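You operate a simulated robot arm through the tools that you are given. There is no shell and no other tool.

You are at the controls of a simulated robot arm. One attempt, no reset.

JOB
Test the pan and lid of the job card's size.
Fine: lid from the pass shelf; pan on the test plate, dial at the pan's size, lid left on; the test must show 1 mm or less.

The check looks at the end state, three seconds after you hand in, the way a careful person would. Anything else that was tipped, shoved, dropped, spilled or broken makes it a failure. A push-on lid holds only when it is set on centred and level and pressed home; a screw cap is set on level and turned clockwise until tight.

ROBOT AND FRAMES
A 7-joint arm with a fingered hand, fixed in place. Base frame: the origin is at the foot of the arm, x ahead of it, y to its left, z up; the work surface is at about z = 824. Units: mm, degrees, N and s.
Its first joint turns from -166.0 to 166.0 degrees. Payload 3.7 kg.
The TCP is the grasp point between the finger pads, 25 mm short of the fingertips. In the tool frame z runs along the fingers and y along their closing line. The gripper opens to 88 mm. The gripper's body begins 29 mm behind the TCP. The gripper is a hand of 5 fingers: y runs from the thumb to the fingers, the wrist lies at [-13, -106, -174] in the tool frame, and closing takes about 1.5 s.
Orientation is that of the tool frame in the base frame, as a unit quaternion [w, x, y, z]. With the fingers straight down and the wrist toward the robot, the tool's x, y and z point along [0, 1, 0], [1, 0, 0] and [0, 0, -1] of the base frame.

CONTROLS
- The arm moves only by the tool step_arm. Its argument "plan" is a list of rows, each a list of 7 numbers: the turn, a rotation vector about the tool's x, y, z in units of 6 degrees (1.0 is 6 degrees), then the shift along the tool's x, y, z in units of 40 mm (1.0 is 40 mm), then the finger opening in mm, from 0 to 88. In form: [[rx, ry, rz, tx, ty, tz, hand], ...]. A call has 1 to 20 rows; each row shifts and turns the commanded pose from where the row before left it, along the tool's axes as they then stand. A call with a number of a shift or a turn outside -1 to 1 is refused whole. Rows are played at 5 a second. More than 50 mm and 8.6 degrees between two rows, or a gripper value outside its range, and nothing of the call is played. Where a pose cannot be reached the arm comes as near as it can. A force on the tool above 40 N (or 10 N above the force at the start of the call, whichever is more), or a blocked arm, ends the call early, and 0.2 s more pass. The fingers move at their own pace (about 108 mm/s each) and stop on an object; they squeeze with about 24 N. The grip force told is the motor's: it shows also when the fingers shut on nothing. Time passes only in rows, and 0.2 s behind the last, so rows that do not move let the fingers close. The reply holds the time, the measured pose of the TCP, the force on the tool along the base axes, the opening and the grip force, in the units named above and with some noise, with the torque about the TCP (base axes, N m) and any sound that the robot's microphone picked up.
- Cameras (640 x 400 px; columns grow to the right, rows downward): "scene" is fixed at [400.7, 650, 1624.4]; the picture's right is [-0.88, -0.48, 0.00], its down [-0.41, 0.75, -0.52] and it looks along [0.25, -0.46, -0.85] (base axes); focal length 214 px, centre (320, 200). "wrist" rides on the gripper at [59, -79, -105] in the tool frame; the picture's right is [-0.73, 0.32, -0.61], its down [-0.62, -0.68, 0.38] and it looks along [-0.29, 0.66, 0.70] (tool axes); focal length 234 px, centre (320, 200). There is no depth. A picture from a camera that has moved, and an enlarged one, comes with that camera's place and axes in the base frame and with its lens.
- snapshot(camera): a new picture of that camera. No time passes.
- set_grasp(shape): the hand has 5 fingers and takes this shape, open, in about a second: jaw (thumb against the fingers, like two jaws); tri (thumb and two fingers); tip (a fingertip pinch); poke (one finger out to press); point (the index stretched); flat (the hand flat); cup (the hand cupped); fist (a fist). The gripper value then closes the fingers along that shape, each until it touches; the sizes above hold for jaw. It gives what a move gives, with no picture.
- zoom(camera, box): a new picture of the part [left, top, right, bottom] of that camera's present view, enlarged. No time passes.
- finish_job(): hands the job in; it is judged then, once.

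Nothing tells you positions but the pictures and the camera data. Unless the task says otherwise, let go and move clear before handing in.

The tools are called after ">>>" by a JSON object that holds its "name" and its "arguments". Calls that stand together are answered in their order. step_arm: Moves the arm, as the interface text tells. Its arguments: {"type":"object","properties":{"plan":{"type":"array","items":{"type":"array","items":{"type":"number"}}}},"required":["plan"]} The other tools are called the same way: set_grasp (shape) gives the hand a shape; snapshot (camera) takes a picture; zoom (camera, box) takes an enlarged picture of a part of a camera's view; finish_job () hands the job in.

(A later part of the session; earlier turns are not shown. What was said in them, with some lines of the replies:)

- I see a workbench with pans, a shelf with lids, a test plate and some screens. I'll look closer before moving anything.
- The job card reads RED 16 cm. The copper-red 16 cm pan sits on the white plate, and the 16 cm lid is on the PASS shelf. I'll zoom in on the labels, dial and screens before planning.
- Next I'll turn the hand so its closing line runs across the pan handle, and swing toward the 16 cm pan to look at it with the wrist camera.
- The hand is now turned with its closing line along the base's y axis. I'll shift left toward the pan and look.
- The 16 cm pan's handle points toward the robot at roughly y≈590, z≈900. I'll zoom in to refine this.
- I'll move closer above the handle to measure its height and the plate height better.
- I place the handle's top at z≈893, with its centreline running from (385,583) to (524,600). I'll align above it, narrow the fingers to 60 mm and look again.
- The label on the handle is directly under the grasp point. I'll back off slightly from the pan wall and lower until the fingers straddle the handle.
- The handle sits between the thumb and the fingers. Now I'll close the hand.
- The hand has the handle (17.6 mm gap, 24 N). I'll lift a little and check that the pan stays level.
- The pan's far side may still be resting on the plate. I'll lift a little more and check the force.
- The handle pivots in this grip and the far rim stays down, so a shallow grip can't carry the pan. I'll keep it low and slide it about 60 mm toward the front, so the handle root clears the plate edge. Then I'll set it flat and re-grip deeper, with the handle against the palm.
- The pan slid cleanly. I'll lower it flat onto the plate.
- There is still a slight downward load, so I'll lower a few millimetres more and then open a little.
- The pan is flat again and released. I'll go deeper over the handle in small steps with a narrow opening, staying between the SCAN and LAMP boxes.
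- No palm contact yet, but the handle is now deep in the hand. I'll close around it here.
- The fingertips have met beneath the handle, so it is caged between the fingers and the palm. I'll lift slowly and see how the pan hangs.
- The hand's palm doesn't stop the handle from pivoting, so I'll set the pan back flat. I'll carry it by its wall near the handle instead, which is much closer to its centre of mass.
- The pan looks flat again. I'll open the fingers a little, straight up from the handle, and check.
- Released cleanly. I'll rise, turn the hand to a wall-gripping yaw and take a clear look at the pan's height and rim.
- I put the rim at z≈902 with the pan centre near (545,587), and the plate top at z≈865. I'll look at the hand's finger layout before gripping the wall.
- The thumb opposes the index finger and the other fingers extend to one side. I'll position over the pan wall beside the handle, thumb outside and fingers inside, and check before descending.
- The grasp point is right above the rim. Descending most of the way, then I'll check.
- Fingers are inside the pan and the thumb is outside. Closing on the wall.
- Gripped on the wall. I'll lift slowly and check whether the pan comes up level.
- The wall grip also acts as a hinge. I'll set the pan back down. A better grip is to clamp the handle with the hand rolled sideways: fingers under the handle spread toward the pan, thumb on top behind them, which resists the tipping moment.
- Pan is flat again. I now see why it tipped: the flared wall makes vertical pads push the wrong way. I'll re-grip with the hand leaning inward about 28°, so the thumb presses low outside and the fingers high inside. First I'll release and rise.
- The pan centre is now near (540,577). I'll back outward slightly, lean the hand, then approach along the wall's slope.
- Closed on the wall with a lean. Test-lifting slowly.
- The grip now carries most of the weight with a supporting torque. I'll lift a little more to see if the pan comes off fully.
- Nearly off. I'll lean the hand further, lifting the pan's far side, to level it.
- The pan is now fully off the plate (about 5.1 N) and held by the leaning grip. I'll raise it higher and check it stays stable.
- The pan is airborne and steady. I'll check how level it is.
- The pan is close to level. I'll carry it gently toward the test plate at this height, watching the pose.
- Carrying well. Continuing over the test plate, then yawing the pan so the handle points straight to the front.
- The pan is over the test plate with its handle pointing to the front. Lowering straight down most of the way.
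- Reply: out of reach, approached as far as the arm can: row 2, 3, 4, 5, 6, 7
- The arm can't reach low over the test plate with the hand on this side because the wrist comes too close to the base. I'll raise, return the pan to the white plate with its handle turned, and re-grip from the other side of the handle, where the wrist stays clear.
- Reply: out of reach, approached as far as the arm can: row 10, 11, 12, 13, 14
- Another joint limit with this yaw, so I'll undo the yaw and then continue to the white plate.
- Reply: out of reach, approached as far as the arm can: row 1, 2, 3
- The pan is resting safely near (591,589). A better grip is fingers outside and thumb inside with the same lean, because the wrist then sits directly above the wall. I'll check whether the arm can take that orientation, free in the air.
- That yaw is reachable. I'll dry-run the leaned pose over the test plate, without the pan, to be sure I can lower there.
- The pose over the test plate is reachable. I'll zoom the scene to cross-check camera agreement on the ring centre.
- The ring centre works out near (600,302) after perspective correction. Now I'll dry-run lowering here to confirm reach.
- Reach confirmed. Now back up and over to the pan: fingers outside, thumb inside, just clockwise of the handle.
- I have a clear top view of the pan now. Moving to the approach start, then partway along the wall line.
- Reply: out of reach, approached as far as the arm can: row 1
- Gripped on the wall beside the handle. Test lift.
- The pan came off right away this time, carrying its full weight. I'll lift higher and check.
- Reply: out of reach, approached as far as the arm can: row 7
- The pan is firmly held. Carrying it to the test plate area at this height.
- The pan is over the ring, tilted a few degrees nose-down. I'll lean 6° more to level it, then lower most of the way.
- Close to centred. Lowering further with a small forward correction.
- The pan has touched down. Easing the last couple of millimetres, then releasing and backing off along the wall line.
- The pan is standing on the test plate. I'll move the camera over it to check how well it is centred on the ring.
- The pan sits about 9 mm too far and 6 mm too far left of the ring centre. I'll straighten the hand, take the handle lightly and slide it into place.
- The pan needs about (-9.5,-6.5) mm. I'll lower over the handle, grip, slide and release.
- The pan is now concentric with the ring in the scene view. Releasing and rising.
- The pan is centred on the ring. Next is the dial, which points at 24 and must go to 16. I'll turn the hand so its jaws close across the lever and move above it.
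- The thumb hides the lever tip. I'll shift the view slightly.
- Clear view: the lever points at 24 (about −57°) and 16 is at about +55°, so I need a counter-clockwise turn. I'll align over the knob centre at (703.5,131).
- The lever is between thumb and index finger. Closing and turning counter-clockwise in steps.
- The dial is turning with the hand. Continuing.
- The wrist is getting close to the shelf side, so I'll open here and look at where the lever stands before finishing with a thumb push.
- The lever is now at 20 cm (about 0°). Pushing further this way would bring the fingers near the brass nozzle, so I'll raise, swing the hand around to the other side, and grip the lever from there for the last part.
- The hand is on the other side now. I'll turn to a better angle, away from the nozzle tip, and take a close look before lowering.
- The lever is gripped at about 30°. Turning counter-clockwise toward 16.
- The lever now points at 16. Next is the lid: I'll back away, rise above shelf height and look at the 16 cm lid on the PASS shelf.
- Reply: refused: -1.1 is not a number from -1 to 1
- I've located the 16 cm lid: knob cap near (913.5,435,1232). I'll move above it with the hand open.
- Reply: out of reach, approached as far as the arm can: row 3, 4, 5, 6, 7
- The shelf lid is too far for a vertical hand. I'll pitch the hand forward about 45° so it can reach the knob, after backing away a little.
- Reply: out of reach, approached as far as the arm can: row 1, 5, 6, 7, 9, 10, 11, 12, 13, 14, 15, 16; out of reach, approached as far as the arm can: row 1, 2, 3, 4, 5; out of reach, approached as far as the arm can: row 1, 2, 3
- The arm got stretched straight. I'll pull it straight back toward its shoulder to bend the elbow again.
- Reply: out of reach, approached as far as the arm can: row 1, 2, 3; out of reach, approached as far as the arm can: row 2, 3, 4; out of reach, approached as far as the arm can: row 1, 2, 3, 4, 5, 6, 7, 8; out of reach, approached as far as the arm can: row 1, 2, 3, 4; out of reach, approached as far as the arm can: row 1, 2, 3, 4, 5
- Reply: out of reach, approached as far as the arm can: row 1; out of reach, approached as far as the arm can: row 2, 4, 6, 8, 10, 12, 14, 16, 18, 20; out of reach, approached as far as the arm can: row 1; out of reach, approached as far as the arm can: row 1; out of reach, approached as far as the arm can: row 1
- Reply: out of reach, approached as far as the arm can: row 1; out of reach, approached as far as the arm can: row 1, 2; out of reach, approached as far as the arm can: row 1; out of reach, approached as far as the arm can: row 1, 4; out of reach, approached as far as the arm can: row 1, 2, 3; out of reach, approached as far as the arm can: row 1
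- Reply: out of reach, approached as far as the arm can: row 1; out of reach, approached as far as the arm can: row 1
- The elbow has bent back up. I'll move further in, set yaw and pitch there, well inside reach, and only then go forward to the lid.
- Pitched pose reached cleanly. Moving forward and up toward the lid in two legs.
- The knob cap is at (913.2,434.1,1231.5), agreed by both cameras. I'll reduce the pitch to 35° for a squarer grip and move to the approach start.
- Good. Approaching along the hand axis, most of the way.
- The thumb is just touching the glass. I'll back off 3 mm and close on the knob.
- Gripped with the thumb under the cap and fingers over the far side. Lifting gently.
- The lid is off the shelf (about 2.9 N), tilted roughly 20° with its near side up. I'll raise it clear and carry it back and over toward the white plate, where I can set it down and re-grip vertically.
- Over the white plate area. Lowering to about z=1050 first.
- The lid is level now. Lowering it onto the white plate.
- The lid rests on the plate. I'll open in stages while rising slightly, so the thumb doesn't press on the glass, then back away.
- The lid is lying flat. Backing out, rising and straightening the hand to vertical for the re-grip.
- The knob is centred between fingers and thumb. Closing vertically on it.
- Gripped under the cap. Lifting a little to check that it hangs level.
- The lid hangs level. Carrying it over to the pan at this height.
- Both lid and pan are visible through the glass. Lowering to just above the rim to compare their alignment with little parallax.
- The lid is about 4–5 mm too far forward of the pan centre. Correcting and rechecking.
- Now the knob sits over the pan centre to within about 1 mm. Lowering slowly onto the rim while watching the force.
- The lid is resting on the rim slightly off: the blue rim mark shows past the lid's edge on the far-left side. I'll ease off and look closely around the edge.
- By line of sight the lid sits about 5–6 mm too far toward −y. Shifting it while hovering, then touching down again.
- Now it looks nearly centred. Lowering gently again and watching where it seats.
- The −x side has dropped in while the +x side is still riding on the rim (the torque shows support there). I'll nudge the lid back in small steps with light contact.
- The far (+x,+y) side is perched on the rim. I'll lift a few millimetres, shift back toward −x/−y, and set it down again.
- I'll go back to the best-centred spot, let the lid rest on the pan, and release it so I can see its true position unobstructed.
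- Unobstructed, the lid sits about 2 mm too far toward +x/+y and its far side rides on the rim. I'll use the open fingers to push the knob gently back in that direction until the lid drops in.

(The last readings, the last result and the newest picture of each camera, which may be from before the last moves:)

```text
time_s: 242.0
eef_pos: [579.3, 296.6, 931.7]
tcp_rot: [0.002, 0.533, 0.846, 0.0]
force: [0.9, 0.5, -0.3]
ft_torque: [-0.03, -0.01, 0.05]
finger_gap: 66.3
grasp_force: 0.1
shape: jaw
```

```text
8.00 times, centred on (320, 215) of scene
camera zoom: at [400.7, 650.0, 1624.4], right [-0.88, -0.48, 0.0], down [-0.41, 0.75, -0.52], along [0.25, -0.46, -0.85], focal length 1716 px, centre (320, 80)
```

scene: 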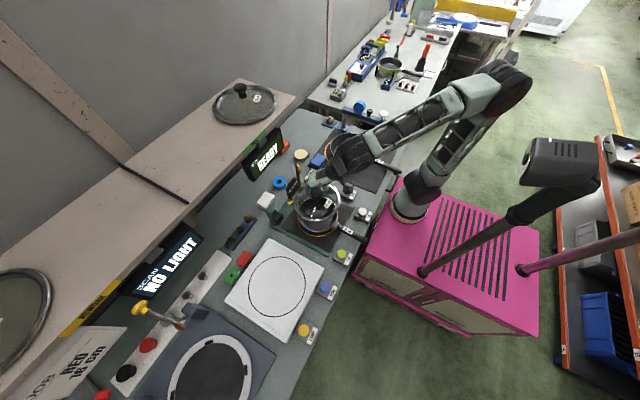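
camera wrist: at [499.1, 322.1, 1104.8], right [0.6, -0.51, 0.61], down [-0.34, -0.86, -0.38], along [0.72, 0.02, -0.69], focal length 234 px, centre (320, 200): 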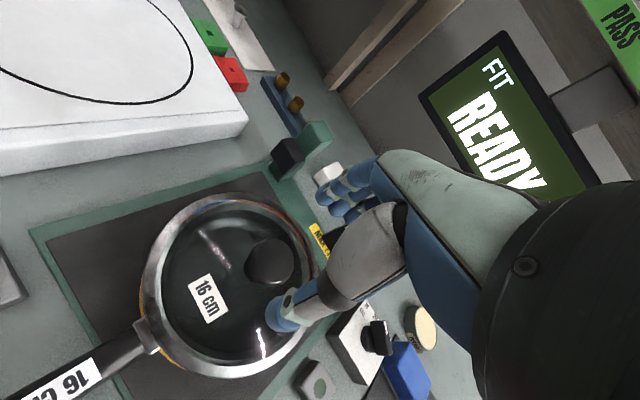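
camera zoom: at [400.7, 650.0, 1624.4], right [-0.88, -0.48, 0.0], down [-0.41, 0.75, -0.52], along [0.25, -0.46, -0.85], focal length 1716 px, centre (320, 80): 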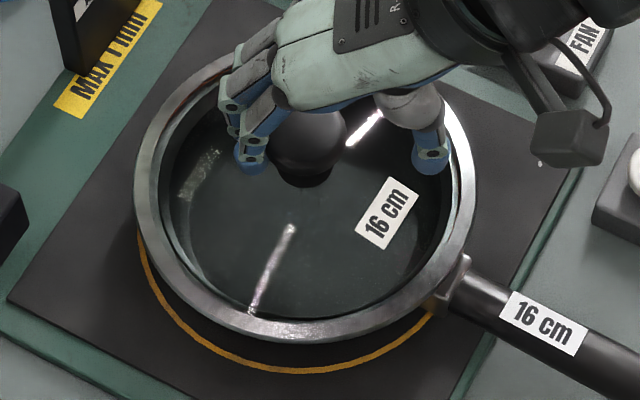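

The lid shifted. Checking whether it has dropped in level.

>>> {"name": "zoom", "arguments": {"camera": "scene", "box": [294, 192, 324, 217]}}

>>> {"name": "zoom", "arguments": {"camera": "scene", "box": [300, 215, 345, 240]}}

>>> {"name": "zoom", "arguments": {"camera": "wrist", "box": [100, 130, 380, 400]}}

```text
16.00 times, centred on (309, 204) of scene
camera zoom: at [400.7, 650.0, 1624.4], right [-0.88, -0.48, 0.0], down [-0.41, 0.75, -0.52], along [0.25, -0.46, -0.85], focal length 3432 px, centre (496, 128)
```

zoom: 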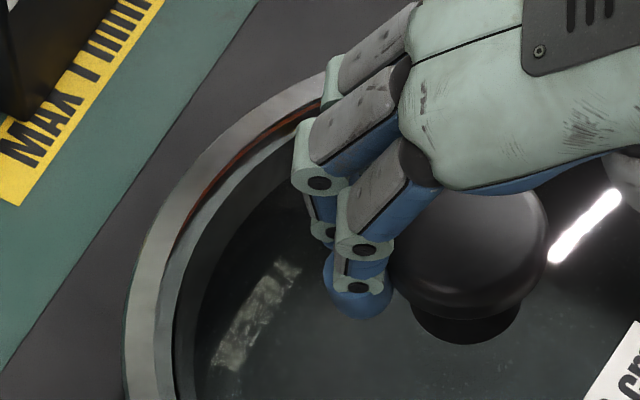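

```text
14.22 times, centred on (322, 228) of scene
camera zoom: at [400.7, 650.0, 1624.4], right [-0.88, -0.48, 0.0], down [-0.41, 0.75, -0.52], along [0.25, -0.46, -0.85], focal length 3050 px, centre (284, -191)
```

zoom: 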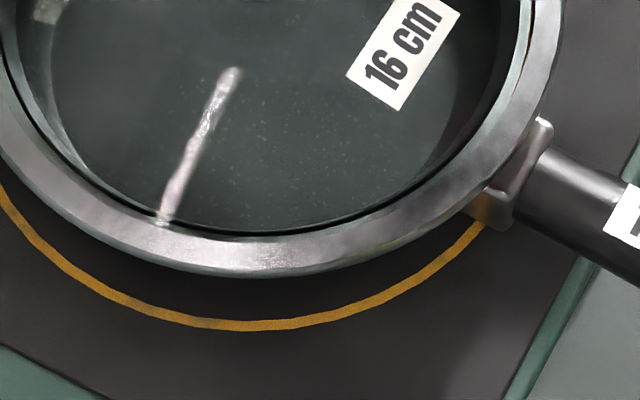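

```text
1.48 times, centred on (240, 265) of wrist
camera zoom: at [482.1, 316.0, 1036.7], right [0.6, -0.51, 0.61], down [-0.34, -0.86, -0.38], along [0.72, 0.02, -0.69], focal length 347 px, centre (438, 104)
```

zoom: 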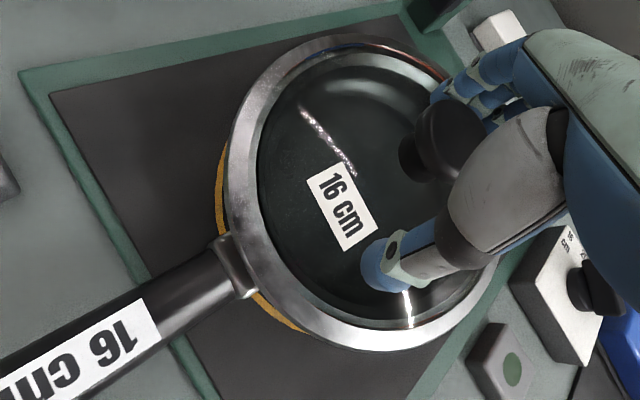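

The lid lies flat on the rim and looks centred to within about 1 mm. I'll lift the hand clear for an unobstructed check before pressing it home.

>>> {"name": "step_arm", "arguments": {"plan": [[0, 0, 0, 0, 0.2, 0, 70], [0, 0, 0, 0, 0, -0.5, 70], [0, 0, 0, 0, 0, -0.8, 70], [0, 0, 0, 0, -0.5, -0.9, 70], [0, 0, 0, 0, -0.8, -0.5, 70], [0, 0, 0, 0, -0.8, 0, 70], [0, 0, 0, 0, 0, 0, 70]]}}

>>> {"name": "zoom", "arguments": {"camera": "scene", "box": [290, 190, 350, 240]}}

>>> {"name": "snapshot", "arguments": {"camera": "wrist"}}

>>> {"name": "zoom", "arguments": {"camera": "scene", "box": [294, 190, 324, 215]}}

```text
time_s: 243.6
eef_pos: [512.5, 263.1, 1039.1]
tcp_rot: [0.003, 0.533, 0.846, 0.0]
force: [0.4, 0.5, 0.9]
ft_torque: [-0.03, -0.03, -0.02]
finger_gap: 69.7
grasp_force: 0.0
shape: jaw
```

```text
8.00 times, centred on (320, 215) of scene
camera zoom: at [400.7, 650.0, 1624.4], right [-0.88, -0.48, 0.0], down [-0.41, 0.75, -0.52], along [0.25, -0.46, -0.85], focal length 1716 px, centre (320, 80)
```

zoom: 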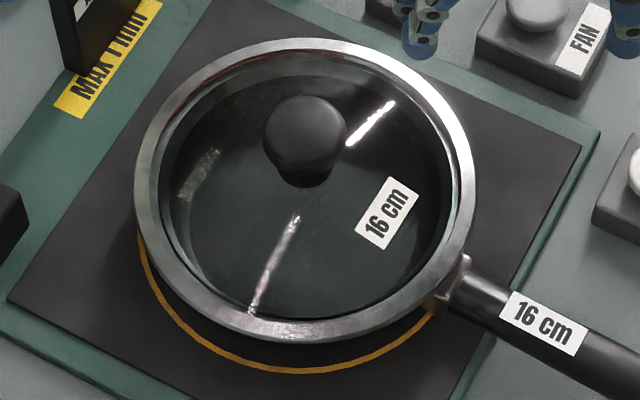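

```text
taken
camera wrist: at [415.0, 282.9, 1142.9], right [0.6, -0.51, 0.61], down [-0.34, -0.86, -0.38], along [0.72, 0.02, -0.69], focal length 234 px, centre (320, 200)
```

wrist: 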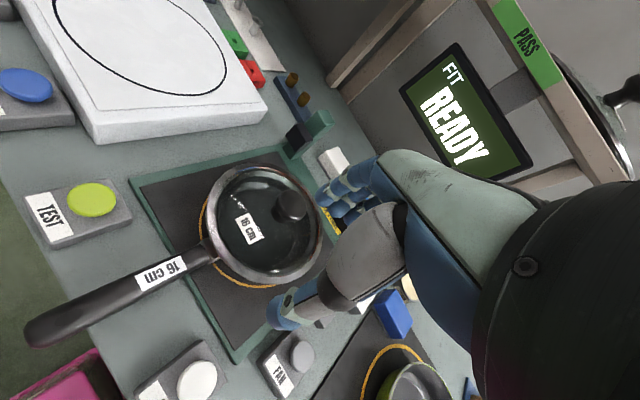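

```text
16.00 times, centred on (309, 202) of scene
camera zoom: at [400.7, 650.0, 1624.4], right [-0.88, -0.48, 0.0], down [-0.41, 0.75, -0.52], along [0.25, -0.46, -0.85], focal length 3432 px, centre (496, 160)
```

zoom: 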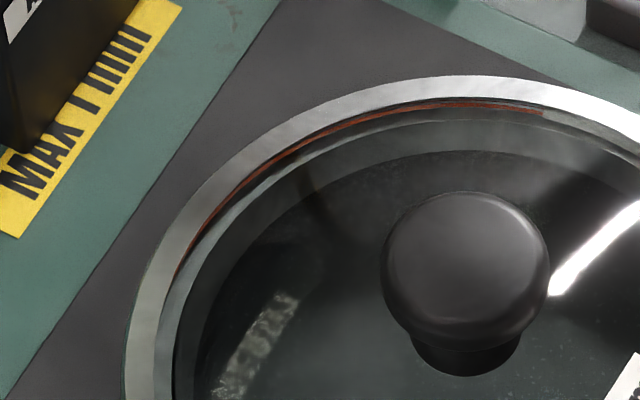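

>>> {"name": "zoom", "arguments": {"camera": "wrist", "box": [180, 140, 340, 310]}}

>>> {"name": "zoom", "arguments": {"camera": "wrist", "box": [270, 150, 340, 220]}}

```text
2.35 times, centred on (260, 225) of wrist
camera zoom: at [415.0, 282.9, 1142.9], right [0.6, -0.51, 0.61], down [-0.34, -0.86, -0.38], along [0.72, 0.02, -0.69], focal length 551 px, centre (461, 141)
```

zoom: 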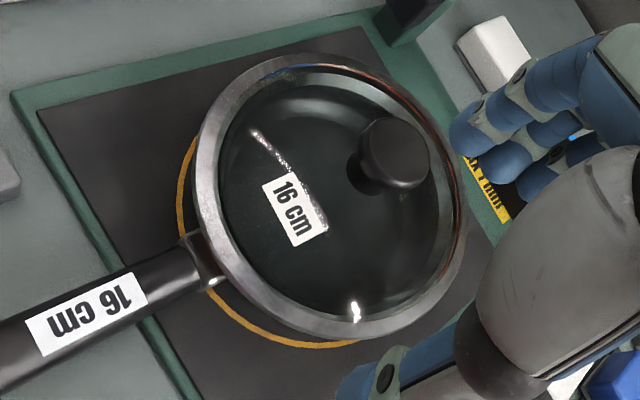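

```text
5.71 times, centred on (305, 185) of wrist
camera zoom: at [415.0, 282.9, 1142.9], right [0.6, -0.51, 0.61], down [-0.34, -0.86, -0.38], along [0.72, 0.02, -0.69], focal length 1338 px, centre (406, 286)
```

zoom: 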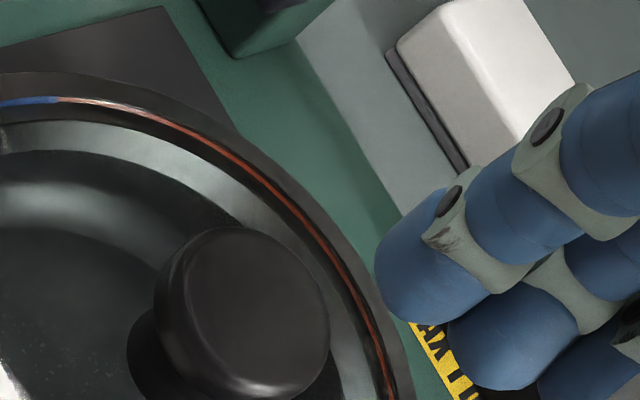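

The lid rests on the rim and must still be pressed home. I'll close the fingers and press straight down on the knob with a light force first.

>>> {"name": "step_arm", "arguments": {"plan": [[0, 0, 0, 0.013, 0.78, 0, 0], [0, 0, 0, 0.013, 0.78, 0.3, 0], [0, 0, 0, 0.013, 0.78, 0.6, 0], [0, 0, 0, 0, 0, 0.4, 0], [0, 0, 0, 0, 0, 0, 0]]}}

>>> {"name": "snapshot", "arguments": {"camera": "wrist"}}

>>> {"name": "zoom", "arguments": {"camera": "scene", "box": [280, 170, 350, 230]}}

```text
time_s: 244.8
eef_pos: [594.4, 306.7, 989.3]
tcp_rot: [0.004, 0.533, 0.846, 0.001]
force: [0.3, 0.3, 0.3]
ft_torque: [0.02, 0.02, 0.01]
finger_gap: 0.1
grasp_force: 24.3
shape: jaw
```

```text
taken
camera wrist: at [497.9, 325.4, 1093.0], right [0.6, -0.51, 0.61], down [-0.34, -0.86, -0.38], along [0.72, 0.02, -0.69], focal length 234 px, centre (320, 200)
```

wrist: 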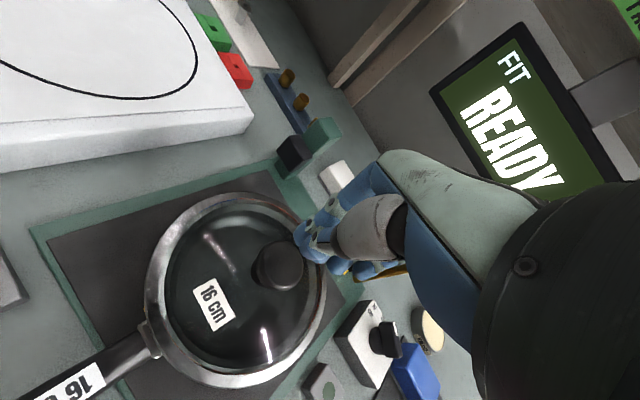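

```text
6.67 times, centred on (315, 200) of scene
camera zoom: at [400.7, 650.0, 1624.4], right [-0.88, -0.48, 0.0], down [-0.41, 0.75, -0.52], along [0.25, -0.46, -0.85], focal length 1430 px, centre (353, 200)
```

zoom: 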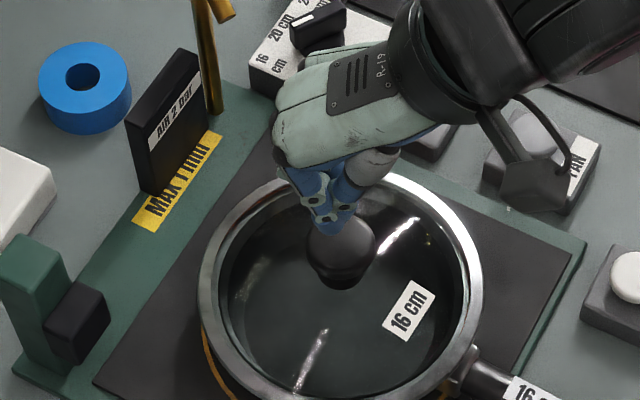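

>>> {"name": "step_arm", "arguments": {"plan": [[0, 0, 0, 0, 0, 0.3, 0], [0, 0, 0, 0, 0, 0.2, 0], [0, 0, 0, 0, 0, 0.1, 0], [0, 0, 0, 0, 0, 0, 0]]}}

>>> {"name": "step_arm", "arguments": {"plan": [[0, 0, 0, 0, 0, 0.06, 0], [0, 0, 0, 0, 0, 0, 0]]}}

>>> {"name": "zoom", "arguments": {"camera": "scene", "box": [290, 190, 350, 240]}}

```text
time_s: 245.8
eef_pos: [595.0, 304.8, 964.3]
tcp_rot: [0.002, 0.533, 0.846, 0.0]
force: [-0.7, -0.6, 0.2]
ft_torque: [0.0, -0.02, 0.01]
finger_gap: 0.1
grasp_force: 24.1
shape: jaw
```

```text
time_s: 246.4
eef_pos: [595.6, 305.9, 962.3]
tcp_rot: [0.002, 0.533, 0.846, 0.001]
force: [0.5, 0.1, -0.8]
ft_torque: [0.02, 0.01, 0.01]
finger_gap: 0.0
grasp_force: 23.6
shape: jaw
```

```text
8.00 times, centred on (320, 215) of scene
camera zoom: at [400.7, 650.0, 1624.4], right [-0.88, -0.48, 0.0], down [-0.41, 0.75, -0.52], along [0.25, -0.46, -0.85], focal length 1716 px, centre (320, 80)
```

zoom: 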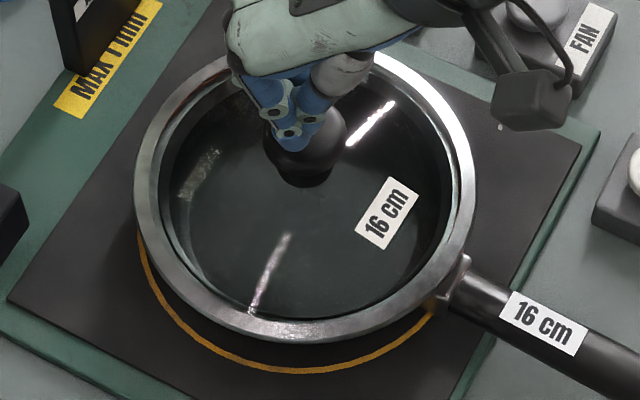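

>>> {"name": "step_arm", "arguments": {"plan": [[0, 0, 0, -0.05, 0, 0.06, 0], [0, 0, 0, 0, 0, 0, 0]]}}

>>> {"name": "step_arm", "arguments": {"plan": [[0, 0, 0, 0, 0, 0.06, 0], [0, 0, 0, 0, 0, 0, 0]]}}

>>> {"name": "step_arm", "arguments": {"plan": [[0, 0, 0, 0, 0, 0.06, 0], [0, 0, 0, 0, 0, 0, 0]]}}

```text
time_s: 247.0
eef_pos: [595.0, 305.3, 960.6]
tcp_rot: [0.003, 0.532, 0.847, 0.0]
force: [-0.5, 0.6, -0.5]
ft_torque: [0.0, -0.01, 0.01]
finger_gap: 0.2
grasp_force: 24.6
shape: jaw
```

```text
time_s: 247.6
eef_pos: [595.3, 303.8, 957.5]
tcp_rot: [0.002, 0.533, 0.846, 0.0]
force: [0.0, 0.4, 0.9]
ft_torque: [-0.02, -0.01, 0.02]
finger_gap: 0.0
grasp_force: 23.9
shape: jaw
```

```text
time_s: 248.2
eef_pos: [595.6, 303.2, 955.0]
tcp_rot: [0.002, 0.533, 0.846, 0.001]
force: [1.1, 0.6, 4.8]
ft_torque: [0.01, -0.04, 0.03]
finger_gap: 0.1
grasp_force: 23.7
shape: jaw
```

>>> {"name": "step_arm", "arguments": {"plan": [[0, 0, 0, 0, 0, 0.05, 0], [0, 0, 0, 0, 0, 0, 0]]}}

>>> {"name": "step_arm", "arguments": {"plan": [[0, 0, 0, 0, 0, 0.05, 0], [0, 0, 0, 0, 0, 0, 0]]}}

>>> {"name": "zoom", "arguments": {"camera": "scene", "box": [290, 190, 350, 240]}}

>>> {"name": "zoom", "arguments": {"camera": "wrist", "box": [100, 150, 380, 400]}}

```text
time_s: 248.8
eef_pos: [595.9, 303.1, 953.0]
tcp_rot: [0.003, 0.532, 0.847, 0.002]
force: [6.5, 1.7, 25.3]
ft_torque: [0.06, -0.2, 0.0]
finger_gap: 0.0
grasp_force: 24.3
shape: jaw
```

```text
time_s: 249.2
eef_pos: [595.3, 304.8, 954.2]
tcp_rot: [0.004, 0.533, 0.846, 0.004]
force: [0.5, -1.3, 9.6]
ft_torque: [-0.07, -0.01, -0.01]
finger_gap: 0.1
grasp_force: 24.4
shape: jaw
stopped in row 2: the force on the tool passed its limit at 42 N (the readings are from after the stop); the commanded pose is now the measured one
```

```text
8.00 times, centred on (320, 215) of scene
camera zoom: at [400.7, 650.0, 1624.4], right [-0.88, -0.48, 0.0], down [-0.41, 0.75, -0.52], along [0.25, -0.46, -0.85], focal length 1716 px, centre (320, 80)
```

zoom: 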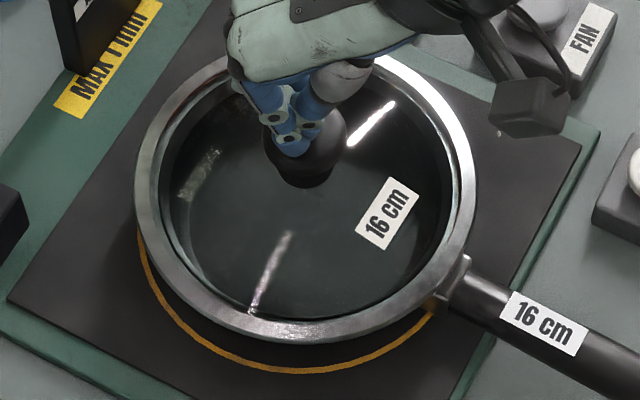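

```text
1.60 times, centred on (240, 275) of wrist
camera zoom: at [498.4, 323.3, 1057.9], right [0.6, -0.52, 0.61], down [-0.34, -0.86, -0.39], along [0.72, 0.02, -0.69], focal length 375 px, centre (448, 80)
```

zoom: 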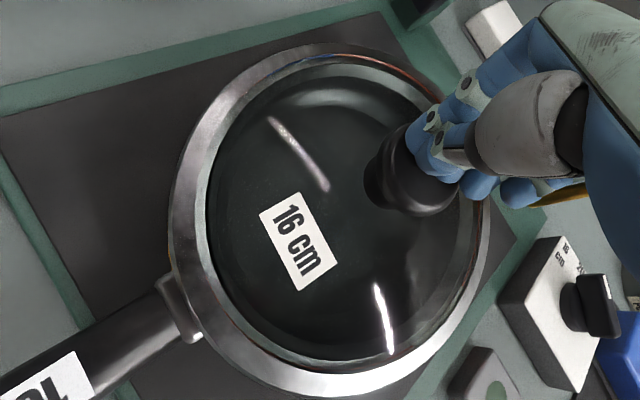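

The lid takes over 40 N without moving and its knob top is at the seated height, so it appears home. I'll lift off and go press the TEST button.

>>> {"name": "step_arm", "arguments": {"plan": [[0, 0, 0, 0, 0, -0.3, 0], [0, 0, 0, 0, 0, -0.8, 0], [0, 0, 0, 0.7, -0.45, -0.3, 0], [0, 0, 0, 0.7325, -0.4755, 0, 0], [0, 0, 0, 0.7325, -0.4755, 0, 0], [0, 0, 0, 0.7325, -0.4755, 0, 0], [0, 0, 0, 0.7325, -0.4755, 0.3, 0], [0, 0, 0, 0, 0, 0.8, 0], [0, 0, 0, 0, 0, 0, 0]]}}

>>> {"name": "snapshot", "arguments": {"camera": "wrist"}}

>>> {"name": "zoom", "arguments": {"camera": "scene", "box": [290, 190, 350, 240]}}

>>> {"name": "zoom", "arguments": {"camera": "scene", "box": [270, 160, 390, 280]}}

```text
time_s: 251.2
eef_pos: [449.9, 395.8, 963.3]
tcp_rot: [0.003, 0.533, 0.846, 0.004]
force: [-1.4, -1.3, -1.1]
ft_torque: [0.01, -0.03, -0.01]
finger_gap: 0.0
grasp_force: 24.1
shape: jaw
```

```text
taken
camera wrist: at [351.3, 415.3, 1066.7], right [0.6, -0.52, 0.61], down [-0.34, -0.86, -0.39], along [0.72, 0.02, -0.69], focal length 234 px, centre (320, 200)
```

wrist: 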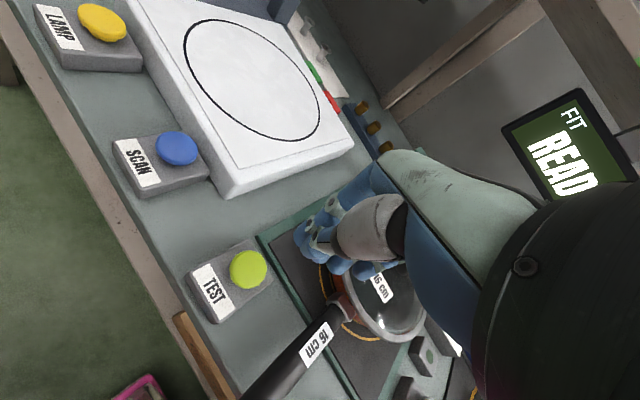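

```text
8.00 times, centred on (320, 215) of scene
camera zoom: at [400.7, 650.0, 1624.4], right [-0.88, -0.48, 0.0], down [-0.41, 0.75, -0.52], along [0.25, -0.46, -0.85], focal length 1716 px, centre (320, 80)
```

zoom: 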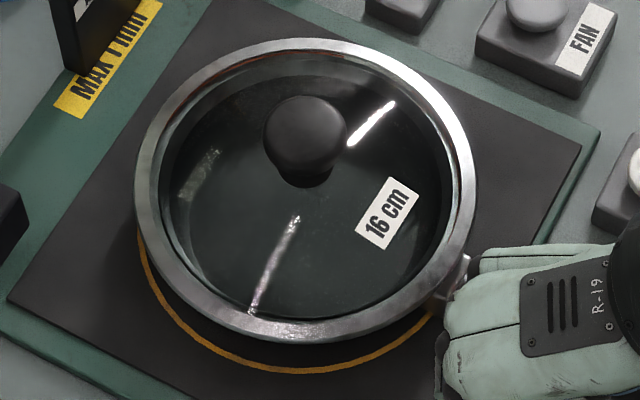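

```text
3.33 times, centred on (330, 220) of scene
camera zoom: at [400.7, 650.0, 1624.4], right [-0.88, -0.48, 0.0], down [-0.41, 0.75, -0.52], along [0.25, -0.46, -0.85], focal length 715 px, centre (287, 133)
```

zoom: 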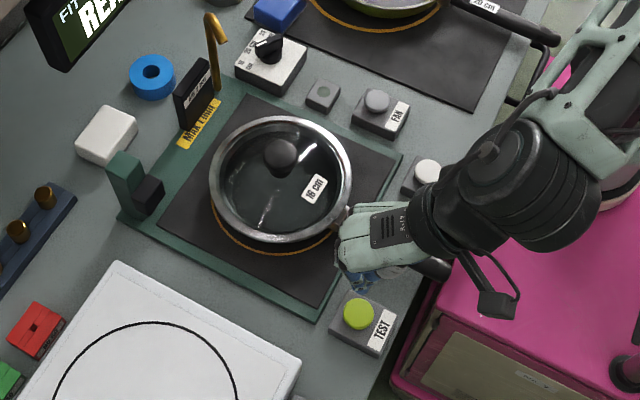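

>>> {"name": "step_arm", "arguments": {"plan": [[0, 0, 0, 0.077, -0.1, 0.4, 0], [0, 0, 0, 0, 0, 0.5, 0], [0, 0, 0, 0, 0, 0.5, 0], [0, 0, 0, 0, 0, 0.3, 0], [0, 0, 0, 0, 0, 0, 0]]}}

>>> {"name": "zoom", "arguments": {"camera": "scene", "box": [310, 210, 380, 280]}}

>>> {"name": "zoom", "arguments": {"camera": "wrist", "box": [180, 160, 400, 340]}}

```text
time_s: 252.4
eef_pos: [444.9, 396.3, 896.2]
tcp_rot: [0.002, 0.533, 0.846, 0.003]
force: [-0.8, 0.3, 0.5]
ft_torque: [0.02, -0.01, 0.0]
finger_gap: 0.2
grasp_force: 23.6
shape: jaw
```

```text
5.71 times, centred on (345, 245) of scene
camera zoom: at [400.7, 650.0, 1624.4], right [-0.88, -0.48, 0.0], down [-0.41, 0.75, -0.52], along [0.25, -0.46, -0.85], focal length 1226 px, centre (177, -57)
```

zoom: 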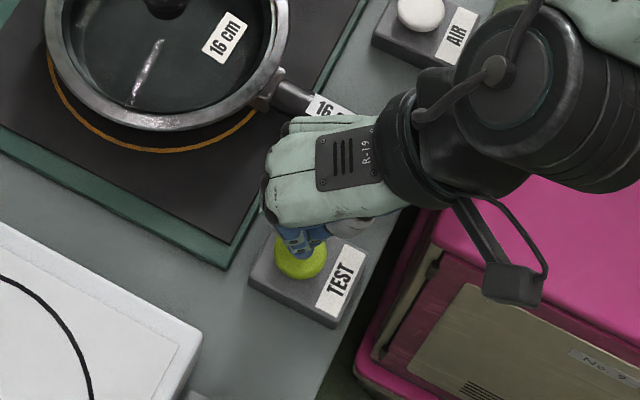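

```text
2.22 times, centred on (290, 250) of wrist
camera zoom: at [346.7, 415.6, 999.8], right [0.6, -0.52, 0.61], down [-0.34, -0.86, -0.39], along [0.72, 0.02, -0.69], focal length 520 px, centre (387, 89)
```

zoom: 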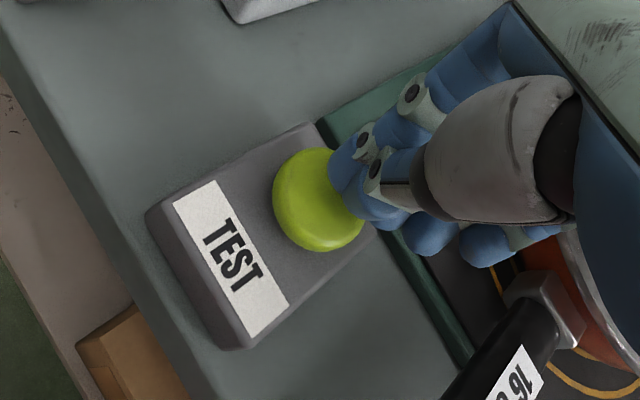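

>>> {"name": "step_arm", "arguments": {"plan": [[0, 0, 0, 0.096, -0.05, 0, 0], [0, 0, 0, 0, 0, 0.15, 0], [0, 0, 0, 0, 0, 0.1, 0], [0, 0, 0, 0, 0, 0, 0]]}}

>>> {"name": "step_arm", "arguments": {"plan": [[0, 0, 0, 0, 0, 0.08, 0], [0, 0, 0, 0, 0, 0, 0]]}}

>>> {"name": "zoom", "arguments": {"camera": "scene", "box": [230, 110, 300, 180]}}

```text
time_s: 253.4
eef_pos: [442.2, 398.1, 887.0]
tcp_rot: [0.003, 0.533, 0.846, 0.004]
force: [-0.1, 0.7, 0.2]
ft_torque: [0.0, 0.01, 0.03]
finger_gap: 0.0
grasp_force: 23.9
shape: jaw
```

```text
time_s: 254.0
eef_pos: [441.3, 399.7, 883.2]
tcp_rot: [0.003, 0.533, 0.846, 0.003]
force: [1.0, -1.1, 2.2]
ft_torque: [-0.01, 0.01, 0.01]
finger_gap: 0.1
grasp_force: 23.9
shape: jaw
```

```text
5.71 times, centred on (265, 145) of scene
camera zoom: at [400.7, 650.0, 1624.4], right [-0.88, -0.48, 0.0], down [-0.41, 0.75, -0.52], along [0.25, -0.46, -0.85], focal length 1226 px, centre (634, 514)
```

zoom: 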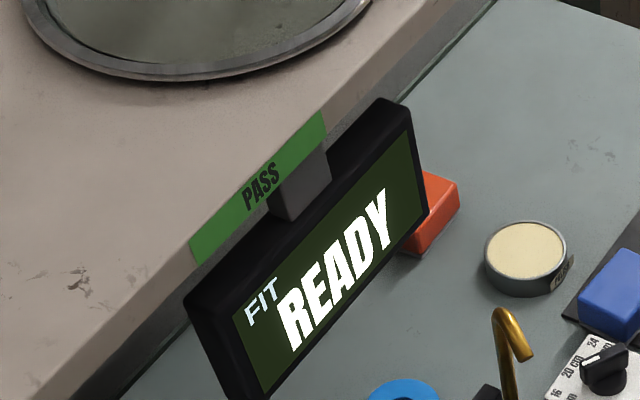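

>>> {"name": "step_arm", "arguments": {"plan": [[0, 0, 0, 0, 0, 0.06, 0], [0, 0, 0, 0, 0, 0, 0]]}}

>>> {"name": "step_arm", "arguments": {"plan": [[0, 0, 0, 0, 0, 0.06, 0], [0, 0, 0, 0, 0, 0, 0]]}}

>>> {"name": "zoom", "arguments": {"camera": "scene", "box": [230, 110, 300, 180]}}

```text
time_s: 254.6
eef_pos: [440.6, 400.1, 881.1]
tcp_rot: [0.003, 0.532, 0.846, 0.004]
force: [0.7, -0.2, 2.2]
ft_torque: [-0.02, 0.0, -0.04]
finger_gap: 0.1
grasp_force: 24.4
shape: jaw
heard: click
```

```text
time_s: 255.2
eef_pos: [441.7, 398.6, 878.4]
tcp_rot: [0.004, 0.533, 0.846, 0.005]
force: [3.6, 2.5, 9.8]
ft_torque: [0.0, -0.09, 0.03]
finger_gap: 0.1
grasp_force: 24.2
shape: jaw
```

```text
5.71 times, centred on (265, 145) of scene
camera zoom: at [400.7, 650.0, 1624.4], right [-0.88, -0.48, 0.0], down [-0.41, 0.75, -0.52], along [0.25, -0.46, -0.85], focal length 1226 px, centre (634, 514)
```

zoom: 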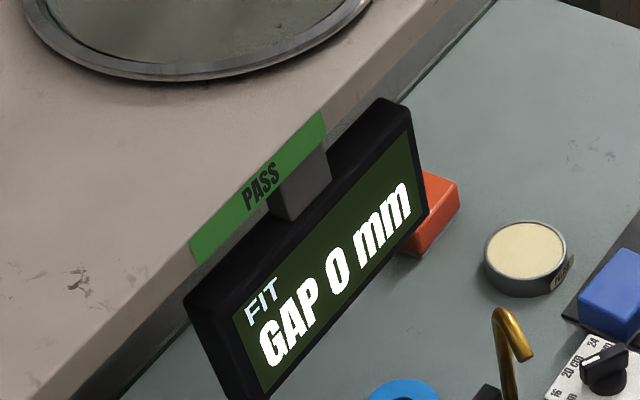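

The TEST button clicked and the display shows GAP 0 mm. I'll lift off the button and verify the dial and everything else.

>>> {"name": "step_arm", "arguments": {"plan": [[0, 0, 0, 0, 0, -0.3, 0], [0, 0, 0, 0, 0, -0.8, 0], [0, 0, 0, 0, 0, -0.9, 0], [0, 0, 0, 0, 0, -0.9, 0], [0, 0, 0, 0, 0, -0.9, 0], [0, 0, 0, 0, 0, 0, 0]]}}

>>> {"name": "zoom", "arguments": {"camera": "scene", "box": [295, 155, 345, 195]}}

>>> {"name": "zoom", "arguments": {"camera": "scene", "box": [230, 110, 300, 180]}}

>>> {"name": "snapshot", "arguments": {"camera": "scene"}}

>>> {"name": "snapshot", "arguments": {"camera": "wrist"}}

```text
time_s: 256.6
eef_pos: [440.7, 398.1, 1032.5]
tcp_rot: [0.003, 0.533, 0.846, 0.003]
force: [0.1, -0.8, 0.8]
ft_torque: [0.0, 0.02, 0.01]
finger_gap: 0.0
grasp_force: 24.5
shape: jaw
```

```text
10.00 times, centred on (320, 175) of scene
camera zoom: at [400.7, 650.0, 1624.4], right [-0.88, -0.48, 0.0], down [-0.41, 0.75, -0.52], along [0.25, -0.46, -0.85], focal length 2145 px, centre (320, 450)
```

zoom: 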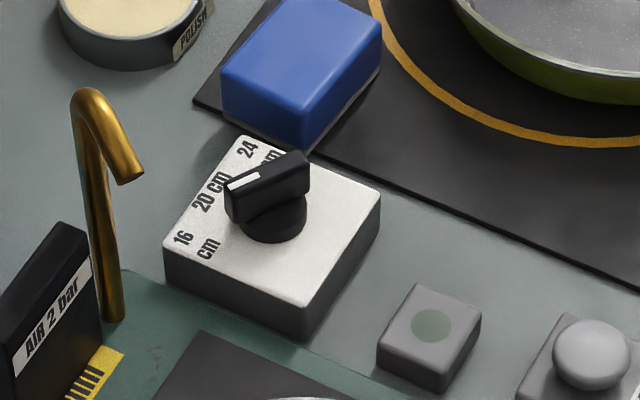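

```text
5.71 times, centred on (265, 145) of scene
camera zoom: at [400.7, 650.0, 1624.4], right [-0.88, -0.48, 0.0], down [-0.41, 0.75, -0.52], along [0.25, -0.46, -0.85], focal length 1226 px, centre (634, 514)
```

zoom: 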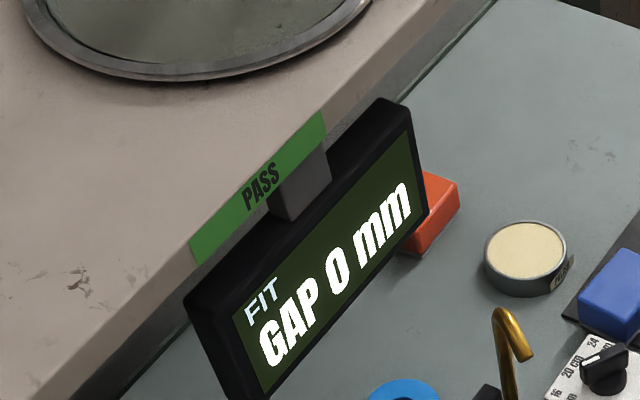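

```text
taken
```

scene: 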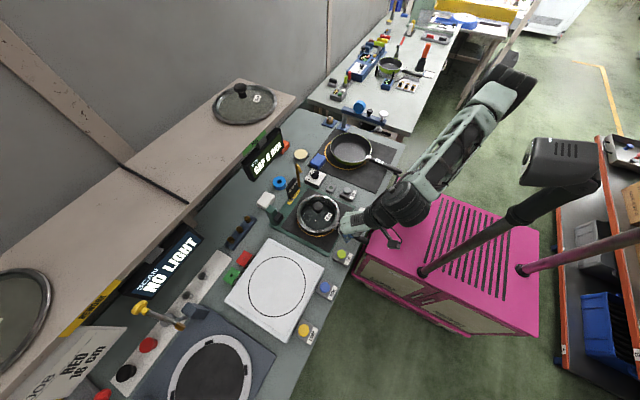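

```text
taken
camera wrist: at [342.0, 417.2, 1135.8], right [0.6, -0.52, 0.61], down [-0.34, -0.86, -0.39], along [0.72, 0.02, -0.69], focal length 234 px, centre (320, 200)
```

wrist: 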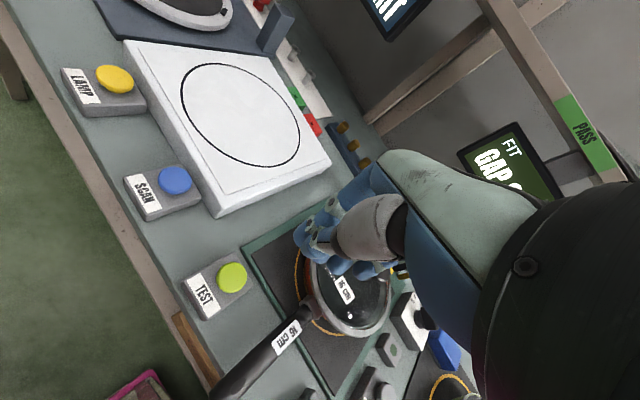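

The display holds GAP 0 mm, the dial lever points at 16, the lid is on and the pan sits on the ring. I'll open the hand and move clear before handing in.

>>> {"name": "step_arm", "arguments": {"plan": [[0, 0, 0, 0, 0, -0.9, 60], [0, 0, 0, 0, 0, -0.9, 60], [0, 0, 0, 0, 0, -0.9, 60], [0, 0, 0, 0, 0, -0.9, 60], [0, 0, 0, 0, 0, 0, 60]]}}

>>> {"name": "snapshot", "arguments": {"camera": "scene"}}

>>> {"name": "zoom", "arguments": {"camera": "scene", "box": [270, 160, 390, 280]}}

>>> {"name": "zoom", "arguments": {"camera": "scene", "box": [235, 120, 295, 190]}}

```text
time_s: 257.8
eef_pos: [439.6, 397.9, 1176.6]
tcp_rot: [0.003, 0.533, 0.846, 0.004]
force: [0.3, 0.1, 0.5]
ft_torque: [0.01, -0.03, -0.01]
finger_gap: 59.7
grasp_force: 0.1
shape: jaw
```

```text
taken
```

scene: 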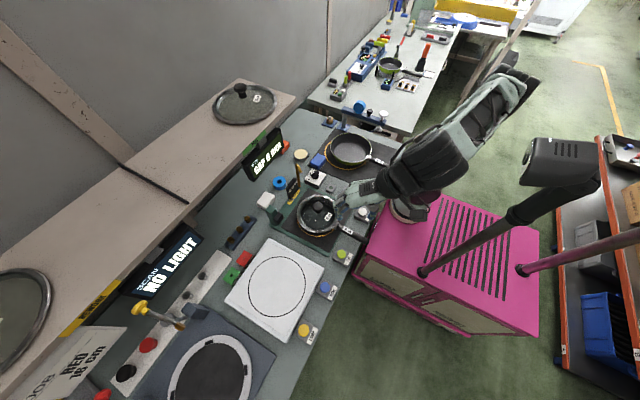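

```text
3.33 times, centred on (330, 220) of scene
camera zoom: at [400.7, 650.0, 1624.4], right [-0.88, -0.48, 0.0], down [-0.41, 0.75, -0.52], along [0.25, -0.46, -0.85], focal length 715 px, centre (287, 133)
```

zoom: 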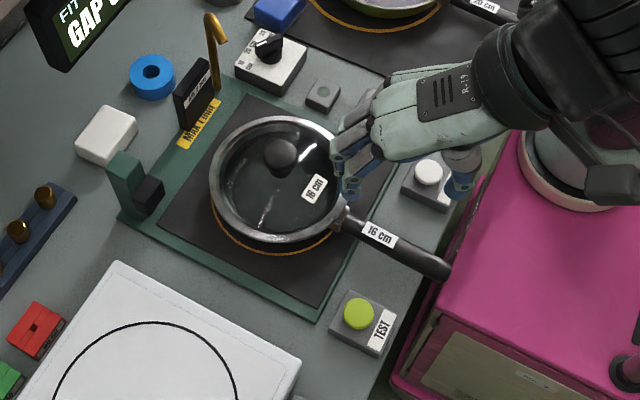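

```text
5.71 times, centred on (265, 155) of scene
camera zoom: at [400.7, 650.0, 1624.4], right [-0.88, -0.48, 0.0], down [-0.41, 0.75, -0.52], along [0.25, -0.46, -0.85], focal length 1226 px, centre (634, 457)
```

zoom: 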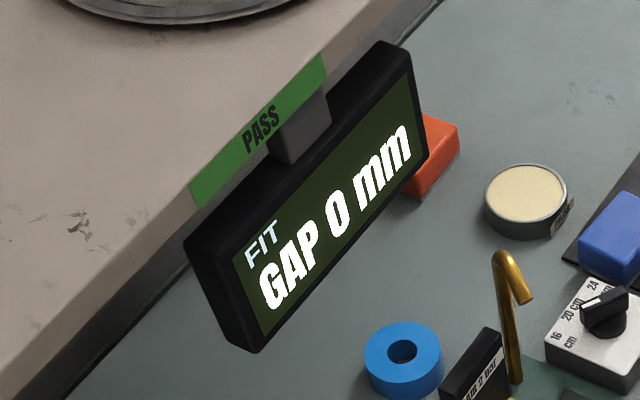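

The red 16 cm pan is on the test plate with the PASS-shelf lid on, the dial is at 16, and the screen reads GAP 0 mm. Nothing else looks disturbed and the hand is clear, so I'm handing the job in.

>>> {"name": "finish_job", "arguments": {}}

```text
The job is handed in.
```

I've handed in the job. The red 16 cm pan is on the test plate with the 16 cm lid from the PASS shelf left on, and the fit test reads **GAP 0 mm**, within the 1 mm limit.

- **Dial:** The lever is set to 16. I judged that from the camera views, where it sits within a few degrees of the label. There was no separate readout to confirm it.
- **Lid:** It took over 40 N on the knob without moving before the test, so it is pressed home.
- **Pan:** It is centred on the ring to within a couple of millimetres, with the handle pointing to the front between the TEST and AIR buttons.
- **Other items:** In the last pictures the rest of the bench looks as it did at the start. The white plate was used to rest first the pan and then the lid, and it is empty again.

Two grips on the pan failed to hold it level, and the wall grip that worked had to be taken twice to reach the test plate. The arm also got stuck at full stretch reaching for the lid before I freed it. Nothing was dropped or knocked over.
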